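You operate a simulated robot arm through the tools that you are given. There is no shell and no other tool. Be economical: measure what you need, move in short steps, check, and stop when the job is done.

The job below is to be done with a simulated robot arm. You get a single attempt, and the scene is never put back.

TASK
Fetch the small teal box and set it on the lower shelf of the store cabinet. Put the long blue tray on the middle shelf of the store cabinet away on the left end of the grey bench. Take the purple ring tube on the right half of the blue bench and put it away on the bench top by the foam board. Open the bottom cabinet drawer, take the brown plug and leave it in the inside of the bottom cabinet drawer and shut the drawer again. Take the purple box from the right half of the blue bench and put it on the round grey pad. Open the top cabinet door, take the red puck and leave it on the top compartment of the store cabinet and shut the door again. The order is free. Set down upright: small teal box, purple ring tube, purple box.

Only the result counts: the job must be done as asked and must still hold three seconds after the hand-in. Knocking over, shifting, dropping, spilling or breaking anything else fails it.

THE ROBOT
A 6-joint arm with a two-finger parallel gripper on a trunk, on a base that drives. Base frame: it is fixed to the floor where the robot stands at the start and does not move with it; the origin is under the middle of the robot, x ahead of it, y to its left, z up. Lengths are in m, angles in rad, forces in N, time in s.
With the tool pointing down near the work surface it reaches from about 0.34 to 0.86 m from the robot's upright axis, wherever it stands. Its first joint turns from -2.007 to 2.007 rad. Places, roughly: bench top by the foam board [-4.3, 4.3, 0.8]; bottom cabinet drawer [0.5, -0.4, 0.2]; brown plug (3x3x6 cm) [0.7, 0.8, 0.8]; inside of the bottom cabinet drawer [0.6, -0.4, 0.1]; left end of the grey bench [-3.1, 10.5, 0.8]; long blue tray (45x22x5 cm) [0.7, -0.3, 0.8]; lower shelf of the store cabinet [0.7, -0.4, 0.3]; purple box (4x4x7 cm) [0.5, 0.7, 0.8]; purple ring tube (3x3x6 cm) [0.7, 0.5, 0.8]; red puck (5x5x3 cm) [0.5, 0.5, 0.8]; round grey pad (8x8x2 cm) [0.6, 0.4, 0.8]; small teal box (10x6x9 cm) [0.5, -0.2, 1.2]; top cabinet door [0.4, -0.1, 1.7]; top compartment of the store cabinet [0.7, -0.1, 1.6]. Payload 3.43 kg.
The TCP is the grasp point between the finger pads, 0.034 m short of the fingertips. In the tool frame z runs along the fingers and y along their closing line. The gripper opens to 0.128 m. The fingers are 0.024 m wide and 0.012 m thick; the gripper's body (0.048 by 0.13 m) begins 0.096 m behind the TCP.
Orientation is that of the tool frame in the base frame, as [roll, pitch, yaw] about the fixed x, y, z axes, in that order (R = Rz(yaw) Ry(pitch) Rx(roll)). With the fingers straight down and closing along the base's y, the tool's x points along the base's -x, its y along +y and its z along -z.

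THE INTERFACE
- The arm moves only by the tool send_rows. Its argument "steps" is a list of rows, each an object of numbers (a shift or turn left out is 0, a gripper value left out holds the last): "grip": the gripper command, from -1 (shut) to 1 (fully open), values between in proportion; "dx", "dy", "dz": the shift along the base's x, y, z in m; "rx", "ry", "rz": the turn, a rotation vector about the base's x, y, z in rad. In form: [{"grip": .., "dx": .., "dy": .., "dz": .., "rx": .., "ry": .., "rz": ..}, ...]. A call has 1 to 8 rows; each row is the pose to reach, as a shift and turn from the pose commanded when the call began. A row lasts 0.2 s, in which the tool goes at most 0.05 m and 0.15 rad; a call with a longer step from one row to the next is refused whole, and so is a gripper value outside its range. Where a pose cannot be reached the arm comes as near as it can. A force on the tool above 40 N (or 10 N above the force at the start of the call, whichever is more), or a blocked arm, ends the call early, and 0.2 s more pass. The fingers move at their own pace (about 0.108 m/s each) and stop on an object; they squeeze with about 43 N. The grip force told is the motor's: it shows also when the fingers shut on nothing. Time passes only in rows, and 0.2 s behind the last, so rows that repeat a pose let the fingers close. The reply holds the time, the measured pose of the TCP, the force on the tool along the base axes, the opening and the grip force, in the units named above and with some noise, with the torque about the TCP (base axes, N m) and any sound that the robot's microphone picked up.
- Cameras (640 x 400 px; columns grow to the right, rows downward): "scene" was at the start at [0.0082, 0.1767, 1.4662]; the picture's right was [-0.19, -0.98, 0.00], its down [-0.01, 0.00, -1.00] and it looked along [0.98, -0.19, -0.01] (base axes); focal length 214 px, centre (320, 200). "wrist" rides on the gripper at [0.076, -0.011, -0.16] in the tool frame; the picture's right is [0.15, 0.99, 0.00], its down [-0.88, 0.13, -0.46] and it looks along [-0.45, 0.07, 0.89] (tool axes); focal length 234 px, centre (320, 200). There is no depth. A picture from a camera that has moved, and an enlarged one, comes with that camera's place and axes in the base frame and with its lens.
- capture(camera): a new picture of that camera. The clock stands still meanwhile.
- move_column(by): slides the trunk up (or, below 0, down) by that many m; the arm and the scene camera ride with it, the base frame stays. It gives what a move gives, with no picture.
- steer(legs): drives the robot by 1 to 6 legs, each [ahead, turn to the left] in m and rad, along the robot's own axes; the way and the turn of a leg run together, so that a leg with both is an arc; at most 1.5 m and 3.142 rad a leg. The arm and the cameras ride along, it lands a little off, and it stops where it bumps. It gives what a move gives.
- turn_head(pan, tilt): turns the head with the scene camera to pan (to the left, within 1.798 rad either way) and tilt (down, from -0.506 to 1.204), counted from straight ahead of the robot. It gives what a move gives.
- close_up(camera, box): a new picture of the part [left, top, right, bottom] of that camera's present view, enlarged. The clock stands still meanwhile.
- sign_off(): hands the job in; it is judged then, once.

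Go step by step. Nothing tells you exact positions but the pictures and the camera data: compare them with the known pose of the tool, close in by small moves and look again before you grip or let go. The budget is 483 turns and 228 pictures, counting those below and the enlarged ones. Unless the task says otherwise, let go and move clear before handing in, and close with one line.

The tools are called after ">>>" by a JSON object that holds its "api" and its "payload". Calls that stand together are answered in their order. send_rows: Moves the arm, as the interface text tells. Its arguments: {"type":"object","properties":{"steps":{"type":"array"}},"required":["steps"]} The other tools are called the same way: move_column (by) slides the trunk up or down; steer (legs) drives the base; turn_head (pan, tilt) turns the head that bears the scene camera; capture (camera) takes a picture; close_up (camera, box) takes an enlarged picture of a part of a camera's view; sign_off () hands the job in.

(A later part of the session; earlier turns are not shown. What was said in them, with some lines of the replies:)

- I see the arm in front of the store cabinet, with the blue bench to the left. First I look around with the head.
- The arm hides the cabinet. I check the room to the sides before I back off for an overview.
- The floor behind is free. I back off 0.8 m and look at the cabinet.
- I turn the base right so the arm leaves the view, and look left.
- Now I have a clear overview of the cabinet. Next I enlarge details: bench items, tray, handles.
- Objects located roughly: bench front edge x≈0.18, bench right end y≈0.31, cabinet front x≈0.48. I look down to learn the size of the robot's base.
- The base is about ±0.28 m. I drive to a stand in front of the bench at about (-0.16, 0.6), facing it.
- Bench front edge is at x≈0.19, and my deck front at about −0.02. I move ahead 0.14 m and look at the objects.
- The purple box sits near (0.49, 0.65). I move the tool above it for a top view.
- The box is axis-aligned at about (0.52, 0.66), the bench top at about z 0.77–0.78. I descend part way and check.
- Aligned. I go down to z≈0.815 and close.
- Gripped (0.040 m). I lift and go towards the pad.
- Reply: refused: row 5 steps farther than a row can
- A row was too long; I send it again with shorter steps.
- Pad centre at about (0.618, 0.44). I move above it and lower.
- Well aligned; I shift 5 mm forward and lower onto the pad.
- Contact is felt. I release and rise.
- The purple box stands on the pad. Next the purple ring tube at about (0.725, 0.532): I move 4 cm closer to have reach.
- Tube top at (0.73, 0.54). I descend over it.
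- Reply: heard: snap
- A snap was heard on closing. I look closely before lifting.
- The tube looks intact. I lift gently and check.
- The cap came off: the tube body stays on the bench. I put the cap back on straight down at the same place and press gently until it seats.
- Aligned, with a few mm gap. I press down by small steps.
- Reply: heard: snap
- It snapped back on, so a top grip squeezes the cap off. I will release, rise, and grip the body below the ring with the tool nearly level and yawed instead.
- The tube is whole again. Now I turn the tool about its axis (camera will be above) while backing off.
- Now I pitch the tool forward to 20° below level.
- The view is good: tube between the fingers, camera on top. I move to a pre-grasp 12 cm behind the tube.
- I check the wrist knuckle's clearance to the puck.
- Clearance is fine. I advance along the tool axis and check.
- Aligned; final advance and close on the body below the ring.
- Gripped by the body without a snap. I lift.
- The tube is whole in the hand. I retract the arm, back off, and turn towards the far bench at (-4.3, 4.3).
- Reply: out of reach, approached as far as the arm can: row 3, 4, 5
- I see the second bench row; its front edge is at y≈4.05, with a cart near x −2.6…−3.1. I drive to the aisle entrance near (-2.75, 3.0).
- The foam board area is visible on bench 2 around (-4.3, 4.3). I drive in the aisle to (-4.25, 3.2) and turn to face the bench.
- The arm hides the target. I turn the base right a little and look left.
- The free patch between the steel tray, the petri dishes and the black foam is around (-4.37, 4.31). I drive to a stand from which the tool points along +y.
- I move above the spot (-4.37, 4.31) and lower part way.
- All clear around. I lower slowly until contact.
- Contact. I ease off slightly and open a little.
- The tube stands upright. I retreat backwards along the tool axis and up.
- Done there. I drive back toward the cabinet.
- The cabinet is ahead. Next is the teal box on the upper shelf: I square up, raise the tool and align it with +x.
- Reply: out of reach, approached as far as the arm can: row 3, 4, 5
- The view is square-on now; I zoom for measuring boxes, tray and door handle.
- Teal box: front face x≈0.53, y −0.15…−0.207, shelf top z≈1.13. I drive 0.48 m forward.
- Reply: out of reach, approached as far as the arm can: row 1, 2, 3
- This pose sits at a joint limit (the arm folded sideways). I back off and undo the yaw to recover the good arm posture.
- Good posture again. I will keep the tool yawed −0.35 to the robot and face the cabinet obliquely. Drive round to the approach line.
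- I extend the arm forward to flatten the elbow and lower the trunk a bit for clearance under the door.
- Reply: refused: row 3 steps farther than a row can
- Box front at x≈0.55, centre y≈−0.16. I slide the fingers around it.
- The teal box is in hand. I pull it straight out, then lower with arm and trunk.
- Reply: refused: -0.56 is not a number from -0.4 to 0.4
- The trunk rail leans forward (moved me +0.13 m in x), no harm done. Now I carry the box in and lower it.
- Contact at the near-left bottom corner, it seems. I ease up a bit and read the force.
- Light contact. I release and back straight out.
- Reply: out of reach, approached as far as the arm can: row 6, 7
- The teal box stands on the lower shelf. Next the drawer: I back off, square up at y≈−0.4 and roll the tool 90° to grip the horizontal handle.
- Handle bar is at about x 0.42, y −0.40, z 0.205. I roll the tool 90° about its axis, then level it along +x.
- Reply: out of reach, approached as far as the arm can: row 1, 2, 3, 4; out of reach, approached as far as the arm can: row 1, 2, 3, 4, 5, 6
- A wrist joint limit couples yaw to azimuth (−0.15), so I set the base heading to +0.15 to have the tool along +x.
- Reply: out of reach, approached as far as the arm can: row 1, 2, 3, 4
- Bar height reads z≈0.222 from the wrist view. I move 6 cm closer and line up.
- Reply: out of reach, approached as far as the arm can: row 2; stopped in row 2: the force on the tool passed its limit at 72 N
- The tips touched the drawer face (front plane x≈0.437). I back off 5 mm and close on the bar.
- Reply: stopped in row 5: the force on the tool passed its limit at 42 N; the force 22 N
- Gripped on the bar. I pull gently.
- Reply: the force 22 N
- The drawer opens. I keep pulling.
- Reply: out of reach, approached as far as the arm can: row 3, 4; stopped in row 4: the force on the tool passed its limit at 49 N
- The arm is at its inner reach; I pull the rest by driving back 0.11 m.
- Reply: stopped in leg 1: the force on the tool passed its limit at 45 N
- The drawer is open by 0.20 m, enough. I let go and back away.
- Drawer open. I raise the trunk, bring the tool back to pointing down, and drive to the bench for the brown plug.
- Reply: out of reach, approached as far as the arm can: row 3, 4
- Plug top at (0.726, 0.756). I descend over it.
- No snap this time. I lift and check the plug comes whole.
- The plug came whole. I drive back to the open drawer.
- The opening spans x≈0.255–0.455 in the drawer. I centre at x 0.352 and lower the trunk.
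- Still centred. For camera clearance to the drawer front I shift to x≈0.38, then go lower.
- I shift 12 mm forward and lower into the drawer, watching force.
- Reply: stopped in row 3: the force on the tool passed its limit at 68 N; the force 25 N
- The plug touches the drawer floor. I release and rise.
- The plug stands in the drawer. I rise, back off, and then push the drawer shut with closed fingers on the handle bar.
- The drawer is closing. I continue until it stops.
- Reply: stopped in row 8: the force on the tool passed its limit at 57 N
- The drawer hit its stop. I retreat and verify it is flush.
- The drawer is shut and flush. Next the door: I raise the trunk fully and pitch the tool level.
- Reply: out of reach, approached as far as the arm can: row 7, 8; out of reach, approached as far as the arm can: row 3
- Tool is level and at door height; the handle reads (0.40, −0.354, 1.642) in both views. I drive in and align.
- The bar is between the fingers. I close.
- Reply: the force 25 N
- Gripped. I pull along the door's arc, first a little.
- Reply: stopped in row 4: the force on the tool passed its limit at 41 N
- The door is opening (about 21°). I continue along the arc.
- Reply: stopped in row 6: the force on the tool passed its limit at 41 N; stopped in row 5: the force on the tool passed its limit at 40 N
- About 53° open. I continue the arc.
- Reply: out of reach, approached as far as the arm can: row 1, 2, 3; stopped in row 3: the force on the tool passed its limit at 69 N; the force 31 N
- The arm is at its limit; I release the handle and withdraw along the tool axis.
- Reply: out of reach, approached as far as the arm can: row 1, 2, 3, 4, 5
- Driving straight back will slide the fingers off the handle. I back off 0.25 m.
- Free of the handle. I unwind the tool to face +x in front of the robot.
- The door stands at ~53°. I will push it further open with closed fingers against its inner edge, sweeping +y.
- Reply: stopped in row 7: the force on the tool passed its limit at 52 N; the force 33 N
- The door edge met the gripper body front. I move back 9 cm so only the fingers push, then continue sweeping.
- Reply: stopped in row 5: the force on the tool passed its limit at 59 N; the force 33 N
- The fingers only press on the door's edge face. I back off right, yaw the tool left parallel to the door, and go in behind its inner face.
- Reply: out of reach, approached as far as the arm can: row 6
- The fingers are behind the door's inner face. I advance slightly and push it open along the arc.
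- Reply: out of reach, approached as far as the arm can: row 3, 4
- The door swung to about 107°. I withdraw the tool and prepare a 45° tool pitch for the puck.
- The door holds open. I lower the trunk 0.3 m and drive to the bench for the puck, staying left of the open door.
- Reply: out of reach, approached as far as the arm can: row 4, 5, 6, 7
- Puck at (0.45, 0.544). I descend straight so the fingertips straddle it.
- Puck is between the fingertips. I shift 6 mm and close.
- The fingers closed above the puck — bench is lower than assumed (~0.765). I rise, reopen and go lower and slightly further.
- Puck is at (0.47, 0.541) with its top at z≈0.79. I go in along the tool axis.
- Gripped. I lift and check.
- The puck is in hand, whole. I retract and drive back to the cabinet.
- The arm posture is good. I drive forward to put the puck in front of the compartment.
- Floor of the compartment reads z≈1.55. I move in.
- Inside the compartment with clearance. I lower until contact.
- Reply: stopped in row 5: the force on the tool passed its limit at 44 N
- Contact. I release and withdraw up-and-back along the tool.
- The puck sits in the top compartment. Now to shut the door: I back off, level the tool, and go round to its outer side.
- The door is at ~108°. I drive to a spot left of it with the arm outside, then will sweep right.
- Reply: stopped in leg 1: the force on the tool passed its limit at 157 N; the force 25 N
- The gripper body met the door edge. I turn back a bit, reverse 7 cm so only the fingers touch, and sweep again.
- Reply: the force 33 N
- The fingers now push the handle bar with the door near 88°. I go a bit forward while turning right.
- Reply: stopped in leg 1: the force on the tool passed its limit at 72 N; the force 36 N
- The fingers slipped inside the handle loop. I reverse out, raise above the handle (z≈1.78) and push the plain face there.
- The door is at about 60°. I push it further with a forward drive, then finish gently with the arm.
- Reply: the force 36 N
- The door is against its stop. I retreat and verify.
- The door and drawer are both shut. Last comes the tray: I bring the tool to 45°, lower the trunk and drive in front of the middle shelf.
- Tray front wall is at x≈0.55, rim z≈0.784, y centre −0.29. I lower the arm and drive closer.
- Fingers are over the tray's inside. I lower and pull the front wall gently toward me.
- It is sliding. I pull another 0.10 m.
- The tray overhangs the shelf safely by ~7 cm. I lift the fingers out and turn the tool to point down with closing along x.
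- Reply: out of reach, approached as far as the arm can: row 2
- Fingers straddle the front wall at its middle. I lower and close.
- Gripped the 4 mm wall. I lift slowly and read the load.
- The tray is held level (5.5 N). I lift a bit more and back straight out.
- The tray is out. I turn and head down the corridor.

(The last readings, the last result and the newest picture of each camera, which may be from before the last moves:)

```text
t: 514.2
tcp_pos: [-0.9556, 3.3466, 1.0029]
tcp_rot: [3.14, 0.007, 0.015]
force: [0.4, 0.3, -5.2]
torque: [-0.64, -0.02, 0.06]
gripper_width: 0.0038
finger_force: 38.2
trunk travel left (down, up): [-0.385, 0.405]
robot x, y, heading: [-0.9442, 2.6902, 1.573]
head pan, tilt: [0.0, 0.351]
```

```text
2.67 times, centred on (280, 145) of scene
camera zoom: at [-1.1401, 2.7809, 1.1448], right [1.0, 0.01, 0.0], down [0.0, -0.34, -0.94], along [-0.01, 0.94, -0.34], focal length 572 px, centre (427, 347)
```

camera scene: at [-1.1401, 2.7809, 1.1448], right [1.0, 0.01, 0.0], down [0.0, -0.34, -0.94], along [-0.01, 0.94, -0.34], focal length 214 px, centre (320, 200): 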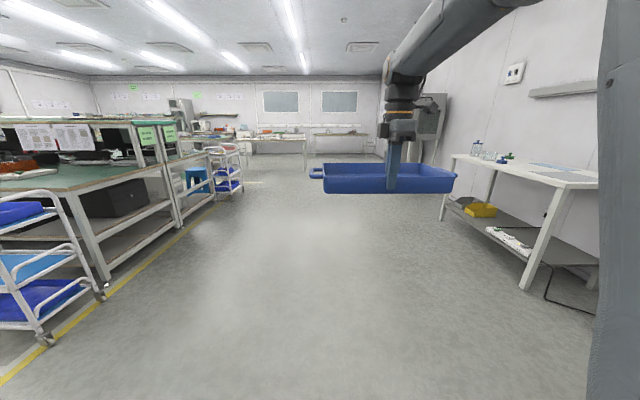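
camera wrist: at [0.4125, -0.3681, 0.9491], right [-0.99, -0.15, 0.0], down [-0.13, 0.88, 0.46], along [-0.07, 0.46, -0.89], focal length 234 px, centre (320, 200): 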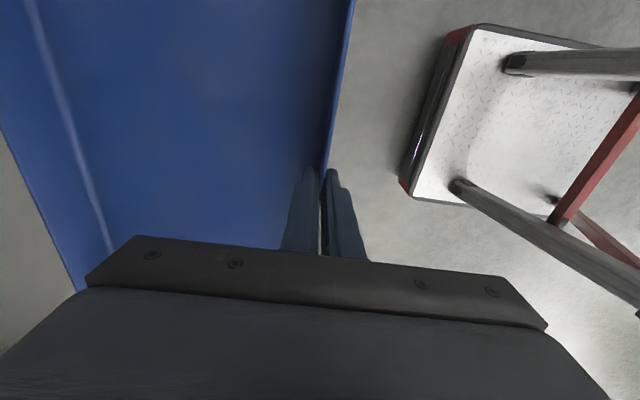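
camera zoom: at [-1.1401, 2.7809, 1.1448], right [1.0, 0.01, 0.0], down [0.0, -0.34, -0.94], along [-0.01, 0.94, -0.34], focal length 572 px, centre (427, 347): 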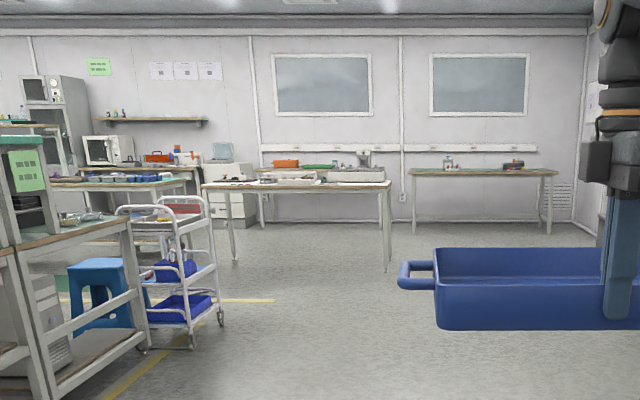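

I drive on to about (-1.3, 6.3) for a closer look at the far benches.

>>> {"api": "steer", "payload": {"legs": [[0, 0.096], [1.5, 0], [1.5, 0], [0.6, 0]]}}

>>> {"api": "turn_head", "payload": {"pan": 0.5, "tilt": 0.2}}

>>> {"api": "capture", "payload": {"camera": "scene"}}

```text
t: 532.2
tcp_pos: [-1.4425, 6.9136, 1.0036]
tcp_rot: [3.14, 0.007, 0.138]
force: [-0.1, 0.5, -6.0]
torque: [-0.69, -0.08, 0.01]
gripper_width: 0.0037
finger_force: 38.1
trunk travel left (down, up): [-0.385, 0.405]
robot x, y, heading: [-1.3536, 6.2649, 1.701]
head pan, tilt: [0.0, 0.351]
```

```text
t: 533.1
tcp_pos: [-1.4434, 6.9136, 1.0022]
tcp_rot: [3.14, 0.006, 0.137]
force: [1.4, -1.0, -6.4]
torque: [-0.67, -0.1, 0.0]
gripper_width: 0.0036
finger_force: 38.4
trunk travel left (down, up): [-0.385, 0.405]
robot x, y, heading: [-1.3587, 6.2649, 1.702]
head pan, tilt: [0.499, 0.201]
```

```text
25 pictures are left
camera scene: at [-1.601, 6.3132, 1.1587], right [0.81, 0.59, 0.0], down [0.12, -0.16, -0.98], along [-0.57, 0.79, -0.2], focal length 214 px, centre (320, 200)
```

scene: 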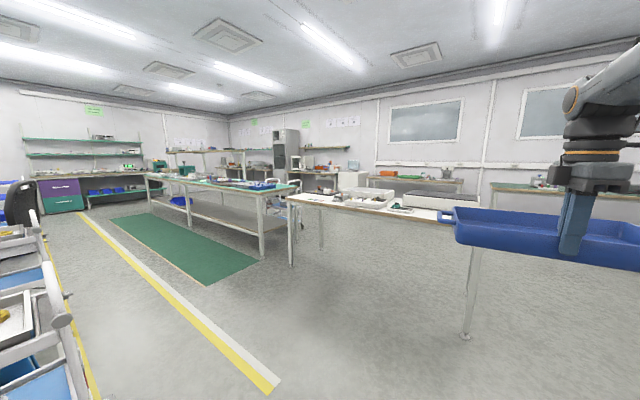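

The target spot is the left end of the bench at the wall, behind a white table. I raise the tray and go round that table on the right side.

>>> {"api": "send_rows", "payload": {"steps": [{"dz": 0.04}, {"dz": 0.08}, {"dz": 0.12}, {"dz": 0.12}]}}

>>> {"api": "steer", "payload": {"legs": [[0, -0.552], [1.244, 0], [0, 0.422], [1.45, 0]]}}

>>> {"api": "turn_head", "payload": {"pan": 0.9, "tilt": 0.3}}

>>> {"api": "capture", "payload": {"camera": "scene"}}

```text
t: 534.1
tcp_pos: [-1.444, 6.914, 1.1235]
tcp_rot: [3.139, 0.007, 0.138]
force: [0.1, -0.7, -6.0]
torque: [-0.64, -0.05, 0.0]
gripper_width: 0.0036
finger_force: 38.0
trunk travel left (down, up): [-0.385, 0.405]
robot x, y, heading: [-1.3555, 6.2612, 1.701]
head pan, tilt: [0.499, 0.201]
```

```text
t: 550.0
tcp_pos: [-0.9062, 9.5223, 1.1232]
tcp_rot: [3.141, 0.006, 0.024]
force: [-0.3, -0.4, -6.2]
torque: [-0.65, -0.02, -0.01]
gripper_width: 0.0037
finger_force: 38.5
trunk travel left (down, up): [-0.385, 0.405]
robot x, y, heading: [-0.8924, 8.867, 1.588]
head pan, tilt: [0.499, 0.201]
```

```text
t: 550.9
tcp_pos: [-0.9069, 9.5219, 1.1243]
tcp_rot: [3.14, 0.006, 0.022]
force: [1.0, -0.2, -5.5]
torque: [-0.67, 0.02, 0.01]
gripper_width: 0.0037
finger_force: 37.8
trunk travel left (down, up): [-0.385, 0.405]
robot x, y, heading: [-0.8911, 8.8673, 1.583]
head pan, tilt: [0.901, 0.3]
```

```text
24 pictures are left
camera scene: at [-1.1595, 8.9198, 1.1495], right [0.61, 0.79, 0.0], down [0.23, -0.18, -0.96], along [-0.76, 0.58, -0.3], focal length 214 px, centre (320, 200)
```

scene: 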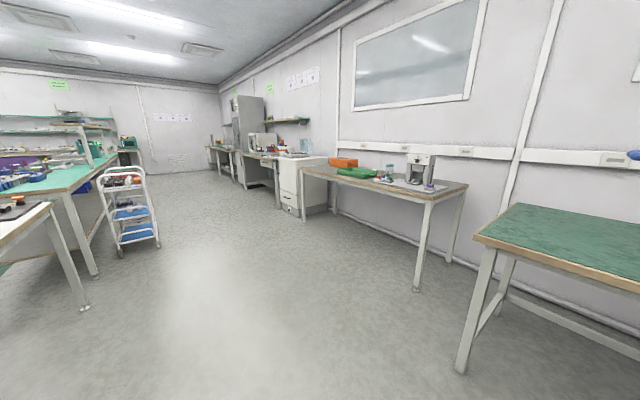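

>>> {"api": "close_up", "payload": {"camera": "scene", "box": [280, 130, 480, 250]}}

```text
3.20 times, centred on (380, 190) of scene
camera zoom: at [-1.1595, 8.9198, 1.1495], right [0.61, 0.79, 0.0], down [0.23, -0.18, -0.96], along [-0.76, 0.58, -0.3], focal length 686 px, centre (128, 232)
```

zoom: 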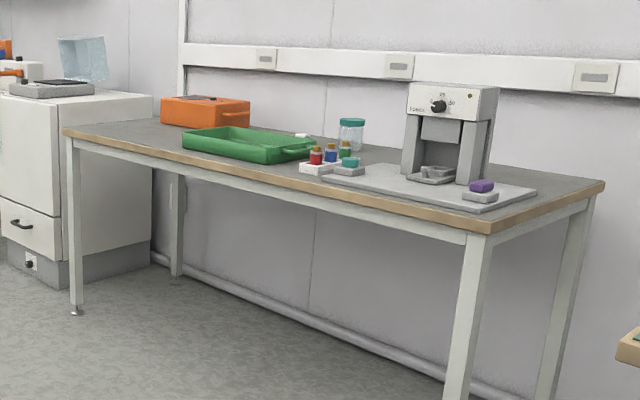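

There is a green tray and an orange box on the grey bench; the free spot is its front-left end. I drive closer for a better measure.

>>> {"api": "steer", "payload": {"legs": [[0, 1.409], [1.4, 0], [0.3, 0]]}}

>>> {"api": "turn_head", "payload": {"pan": -1.1, "tilt": 0.4}}

>>> {"api": "capture", "payload": {"camera": "scene"}}

```text
t: 563.1
tcp_pos: [-3.2474, 9.18, 1.1242]
tcp_rot: [3.142, 0.008, 1.449]
force: [-0.2, 1.2, -5.9]
torque: [-0.09, -0.66, -0.01]
gripper_width: 0.0038
finger_force: 38.3
trunk travel left (down, up): [-0.385, 0.405]
robot x, y, heading: [-2.5936, 9.0986, 3.014]
head pan, tilt: [0.901, 0.3]
```

```text
t: 565.0
tcp_pos: [-3.2466, 9.1787, 1.1224]
tcp_rot: [3.139, 0.008, 1.448]
force: [0.3, 0.1, -7.8]
torque: [-0.07, -0.66, -0.01]
gripper_width: 0.0034
finger_force: 37.6
trunk travel left (down, up): [-0.385, 0.405]
robot x, y, heading: [-2.5958, 9.0964, 3.006]
head pan, tilt: [-1.1, 0.4]
```

```text
22 pictures are left
camera scene: at [-2.6496, 8.9912, 1.1402], right [0.94, 0.33, 0.0], down [0.13, -0.37, -0.92], along [-0.31, 0.87, -0.39], focal length 214 px, centre (320, 200)
```

scene: 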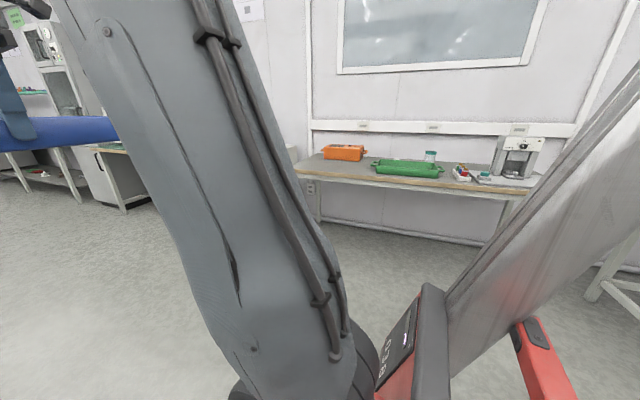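

>>> {"api": "close_up", "payload": {"camera": "scene", "box": [280, 120, 500, 240]}}

```text
2.91 times, centred on (390, 180) of scene
camera zoom: at [-2.6496, 8.9912, 1.1402], right [0.94, 0.33, 0.0], down [0.13, -0.37, -0.92], along [-0.31, 0.87, -0.39], focal length 624 px, centre (116, 258)
```

zoom: 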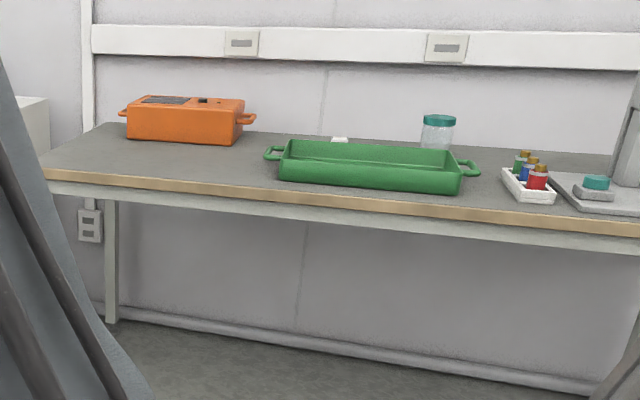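

Free area measures x −3.25…−2.79, y 10.18…10.60. I will put the tray centre at about (−3.06, 10.43). Drive to x≈−3.06 and face the bench.

>>> {"api": "steer", "payload": {"legs": [[0, 0.194], [0.462, 0], [0, -1.629]]}}

>>> {"api": "turn_head", "payload": {"pan": -0.1, "tilt": 0.4}}

>>> {"api": "capture", "payload": {"camera": "scene"}}

```text
t: 572.5
tcp_pos: [-3.0426, 9.7256, 1.1241]
tcp_rot: [3.139, 0.007, -0.004]
force: [0.5, 0.3, -6.4]
torque: [-0.63, 0.0, -0.04]
gripper_width: 0.0038
finger_force: 38.3
trunk travel left (down, up): [-0.385, 0.405]
robot x, y, heading: [-3.042, 9.0692, 1.561]
head pan, tilt: [-1.1, 0.4]
```

```text
t: 573.7
tcp_pos: [-3.0413, 9.725, 1.1231]
tcp_rot: [3.14, 0.007, -0.004]
force: [-0.2, -0.3, -6.6]
torque: [-0.65, -0.06, -0.02]
gripper_width: 0.0038
finger_force: 38.2
trunk travel left (down, up): [-0.385, 0.405]
robot x, y, heading: [-3.0451, 9.0687, 1.56]
head pan, tilt: [-0.099, 0.4]
```

```text
20 pictures are left
camera scene: at [-3.228, 9.1631, 1.1402], right [0.99, -0.11, 0.0], down [-0.04, -0.39, -0.92], along [0.1, 0.92, -0.39], focal length 214 px, centre (320, 200)
```

scene: 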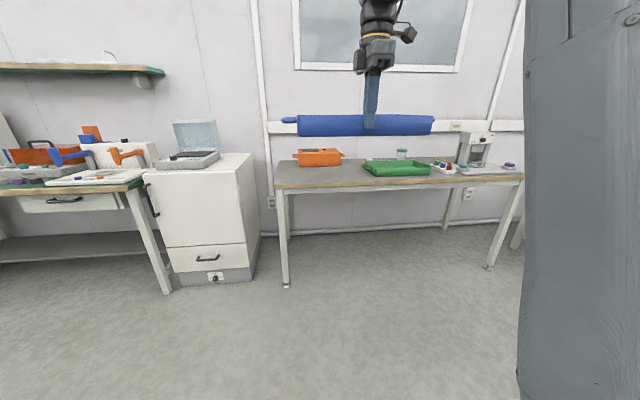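

>>> {"api": "close_up", "payload": {"camera": "scene", "box": [260, 90, 460, 210]}}

```text
3.20 times, centred on (360, 150) of scene
camera zoom: at [-3.228, 9.1631, 1.1402], right [0.99, -0.11, 0.0], down [-0.04, -0.39, -0.92], along [0.1, 0.92, -0.39], focal length 686 px, centre (192, 360)
```

zoom: 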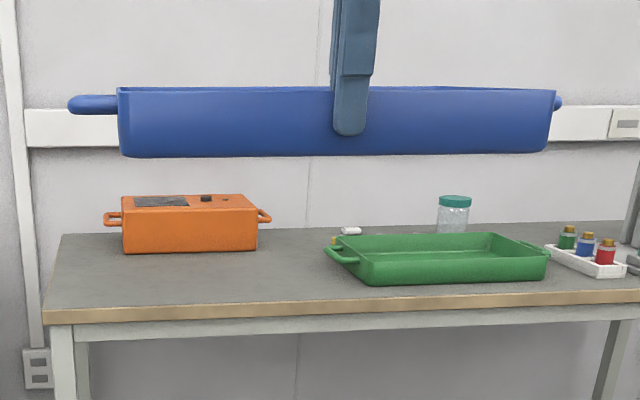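

Tray target: centre (−3.09, 10.44), between the bench's left end (x≈−3.35), green tray (x≈−2.82) and orange box (y≈10.60). I drive forward.

>>> {"api": "steer", "payload": {"legs": [[0.48, 0.01]]}}

>>> {"api": "capture", "payload": {"camera": "scene"}}

```text
t: 576.6
tcp_pos: [-3.0379, 10.2035, 1.1235]
tcp_rot: [3.14, 0.007, -0.002]
force: [0.0, 0.5, -6.0]
torque: [-0.68, -0.02, 0.0]
gripper_width: 0.0036
finger_force: 38.5
trunk travel left (down, up): [-0.385, 0.405]
robot x, y, heading: [-3.0336, 9.548, 1.559]
head pan, tilt: [-0.099, 0.4]
```

```text
18 pictures are left
camera scene: at [-3.2229, 9.639, 1.1402], right [0.99, -0.11, 0.0], down [-0.04, -0.39, -0.92], along [0.1, 0.92, -0.39], focal length 214 px, centre (320, 200)
```

scene: 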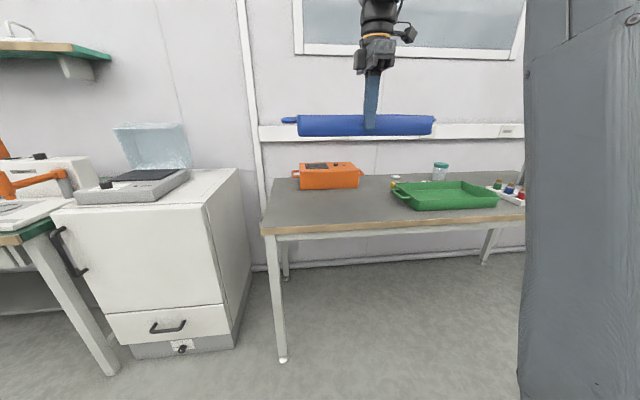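

Bench top z≈0.787, front y≈10.23, orange box front y≈10.61. I move the tray over the spot and lower part way.

>>> {"api": "send_rows", "payload": {"steps": [{"dx": -0.015, "dy": 0.04}, {"dx": -0.03, "dy": 0.08}, {"dx": -0.047, "dy": 0.12}, {"dx": -0.047, "dy": 0.12, "dz": -0.04}, {"dx": -0.047, "dy": 0.12, "dz": -0.08}, {"dx": -0.047, "dy": 0.12, "dz": -0.12}, {"dx": -0.047, "dy": 0.12, "dz": -0.16}, {"dx": -0.047, "dy": 0.12, "dz": -0.19}]}}

>>> {"api": "capture", "payload": {"camera": "scene"}}

>>> {"api": "capture", "payload": {"camera": "wrist"}}

```text
t: 578.4
tcp_pos: [-3.0849, 10.3179, 0.9333]
tcp_rot: [3.14, 0.008, -0.002]
force: [0.5, -0.4, -4.8]
torque: [-0.61, 0.01, -0.01]
gripper_width: 0.0036
finger_force: 37.9
trunk travel left (down, up): [-0.385, 0.405]
robot x, y, heading: [-3.0395, 9.5508, 1.56]
head pan, tilt: [-0.099, 0.4]
```

```text
17 pictures are left
camera scene: at [-3.223, 9.6389, 1.1402], right [0.99, -0.11, 0.0], down [-0.04, -0.39, -0.92], along [0.1, 0.92, -0.39], focal length 214 px, centre (320, 200)
```

scene: 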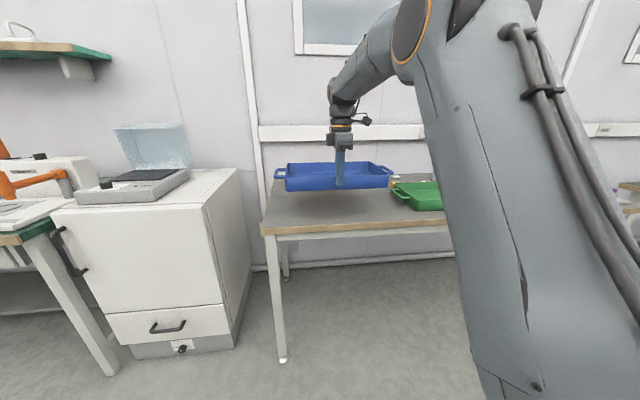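

```text
16 pictures are left
camera wrist: at [-3.0077, 10.331, 1.0918], right [0.15, -0.99, 0.0], down [-0.88, -0.13, 0.46], along [-0.46, -0.07, -0.89], focal length 234 px, centre (320, 200)
```

wrist: 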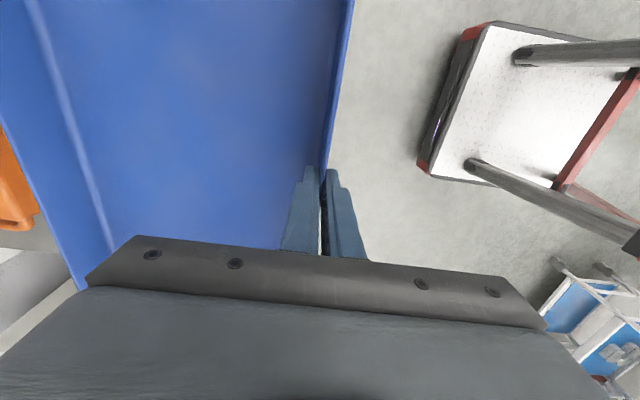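

>>> {"api": "close_up", "payload": {"camera": "scene", "box": [255, 130, 455, 240]}}

```text
3.20 times, centred on (355, 185) of scene
camera zoom: at [-3.223, 9.6389, 1.1402], right [0.99, -0.11, 0.0], down [-0.04, -0.39, -0.92], along [0.1, 0.92, -0.39], focal length 686 px, centre (208, 248)
```

zoom: 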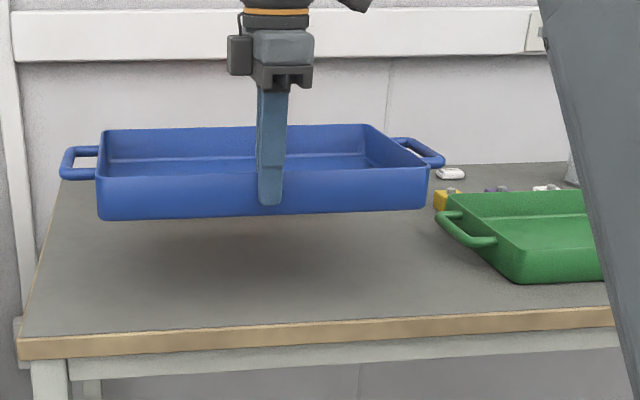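

The right handle would be only ~1.4 cm from the green tray's handle, so I shift 2.5 cm left and lower until contact.

>>> {"api": "send_rows", "payload": {"steps": [{"dx": -0.013}, {"dx": -0.025}, {"dx": -0.025, "dz": -0.03}, {"dx": -0.025, "dz": -0.06}, {"dx": -0.025, "dz": -0.08}, {"dx": -0.025, "dz": -0.088}, {"dx": -0.025, "dz": -0.088}]}}

>>> {"api": "close_up", "payload": {"camera": "scene", "box": [255, 130, 455, 240]}}

```text
t: 580.0
tcp_pos: [-3.1084, 10.3227, 0.8447]
tcp_rot: [3.14, 0.006, -0.002]
force: [0.2, -0.1, -6.2]
torque: [-0.63, -0.03, -0.01]
gripper_width: 0.0037
finger_force: 37.7
trunk travel left (down, up): [-0.385, 0.405]
robot x, y, heading: [-3.0368, 9.5428, 1.562]
head pan, tilt: [-0.099, 0.4]
```

```text
3.20 times, centred on (355, 185) of scene
camera zoom: at [-3.223, 9.639, 1.1402], right [0.99, -0.11, 0.0], down [-0.04, -0.39, -0.92], along [0.1, 0.92, -0.39], focal length 686 px, centre (208, 248)
```

zoom: 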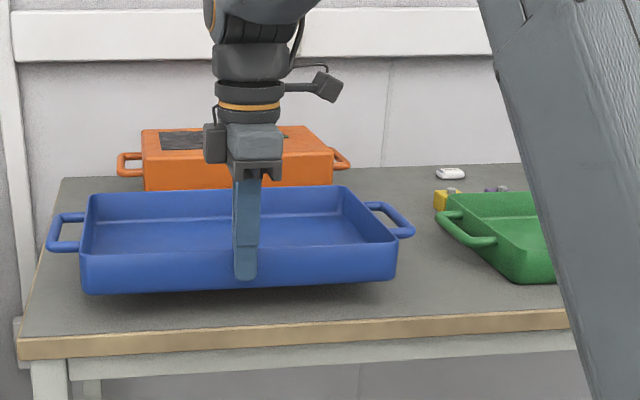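

>>> {"api": "send_rows", "payload": {"steps": [{"dz": -0.006}, {"dz": -0.011}, {"dz": -0.015}, {"dz": -0.018}, {"dz": -0.021}]}}

```text
t: 581.2
tcp_pos: [-3.1104, 10.3227, 0.8231]
tcp_rot: [3.141, 0.006, -0.002]
force: [-0.9, 0.2, -6.0]
torque: [-0.62, 0.02, -0.02]
gripper_width: 0.0039
finger_force: 38.3
trunk travel left (down, up): [-0.385, 0.405]
robot x, y, heading: [-3.0404, 9.5476, 1.56]
head pan, tilt: [-0.099, 0.4]
```

No contact yet; I continue.

>>> {"api": "send_rows", "payload": {"steps": [{"dz": -0.004}, {"dz": -0.008}, {"dz": -0.012}, {"dz": -0.015}, {"dz": -0.018}]}}

>>> {"api": "close_up", "payload": {"camera": "scene", "box": [255, 130, 455, 240]}}

```text
t: 582.4
tcp_pos: [-3.1095, 10.3238, 0.8106]
tcp_rot: [-3.137, 0.008, 0.001]
force: [-0.8, 2.7, 26.7]
torque: [-0.55, -0.57, 0.0]
gripper_width: 0.0036
finger_force: 37.9
trunk travel left (down, up): [-0.385, 0.405]
robot x, y, heading: [-3.0377, 9.5471, 1.563]
head pan, tilt: [-0.099, 0.4]
```

```text
3.20 times, centred on (355, 185) of scene
camera zoom: at [-3.223, 9.6379, 1.1406], right [0.99, -0.11, 0.0], down [-0.04, -0.39, -0.92], along [0.1, 0.92, -0.39], focal length 686 px, centre (208, 248)
```

zoom: 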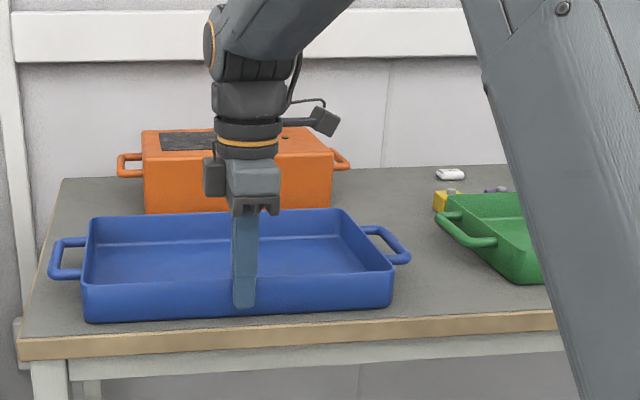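

Tray is on the bench. I ease the pressure, open slightly and rise straight up.

>>> {"api": "send_rows", "payload": {"steps": [{"dz": 0.003}, {"dz": 0.005}, {"dz": 0.005, "grip": -0.5}, {"dz": 0.005}, {"dz": 0.005}]}}

>>> {"api": "send_rows", "payload": {"steps": [{"dz": 0.02}, {"dz": 0.05}, {"dz": 0.09}, {"dz": 0.13}, {"dz": 0.17}, {"dz": 0.17, "dy": -0.04}, {"dz": 0.17, "dy": -0.08}]}}

>>> {"api": "close_up", "payload": {"camera": "scene", "box": [255, 130, 455, 240]}}

```text
t: 583.6
tcp_pos: [-3.109, 10.3227, 0.812]
tcp_rot: [3.139, 0.008, 0.0]
force: [0.2, 0.1, 0.2]
torque: [-0.02, 0.0, 0.01]
gripper_width: 0.032
finger_force: 0.2
trunk travel left (down, up): [-0.385, 0.405]
robot x, y, heading: [-3.0396, 9.5467, 1.559]
head pan, tilt: [-0.099, 0.4]
```

```text
t: 585.2
tcp_pos: [-3.1077, 10.2429, 0.9826]
tcp_rot: [3.138, 0.007, 0.0]
force: [-0.2, 0.6, -0.6]
torque: [-0.1, -0.02, 0.0]
gripper_width: 0.032
finger_force: 0.0
trunk travel left (down, up): [-0.385, 0.405]
robot x, y, heading: [-3.0399, 9.5497, 1.554]
head pan, tilt: [-0.099, 0.4]
```

```text
3.20 times, centred on (355, 185) of scene
camera zoom: at [-3.223, 9.6393, 1.1402], right [0.99, -0.11, 0.0], down [-0.04, -0.39, -0.92], along [0.1, 0.92, -0.39], focal length 686 px, centre (208, 248)
```

zoom: 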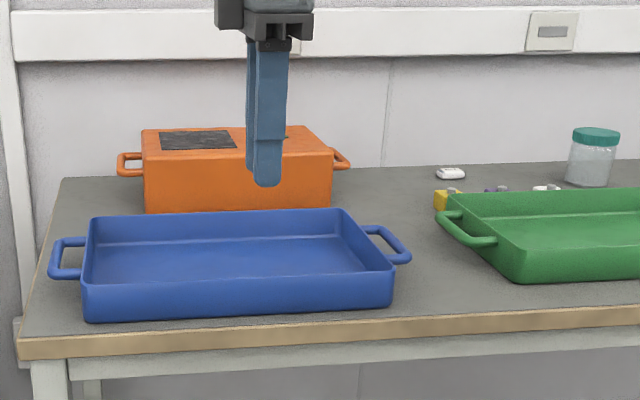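

The tray rests at the left end of the grey bench, touching nothing. I back off and hand in.

>>> {"api": "steer", "payload": {"legs": [[-0.3, 0]]}}

>>> {"api": "sign_off", "payload": {}}

```text
t: 587.2
tcp_pos: [-3.1135, 9.9484, 0.9839]
tcp_rot: [3.14, 0.008, 0.005]
force: [-0.2, -0.4, -0.2]
torque: [0.01, 0.02, -0.03]
gripper_width: 0.0321
finger_force: 0.0
trunk travel left (down, up): [-0.385, 0.405]
robot x, y, heading: [-3.0446, 9.2541, 1.569]
head pan, tilt: [-0.099, 0.4]
```

```text
The job is handed in.
```

All six items are in place and the job is handed in, with the drawer and door shut; the purple tube's cap came off once when I first gripped it and I snapped it back on before moving it by its body.
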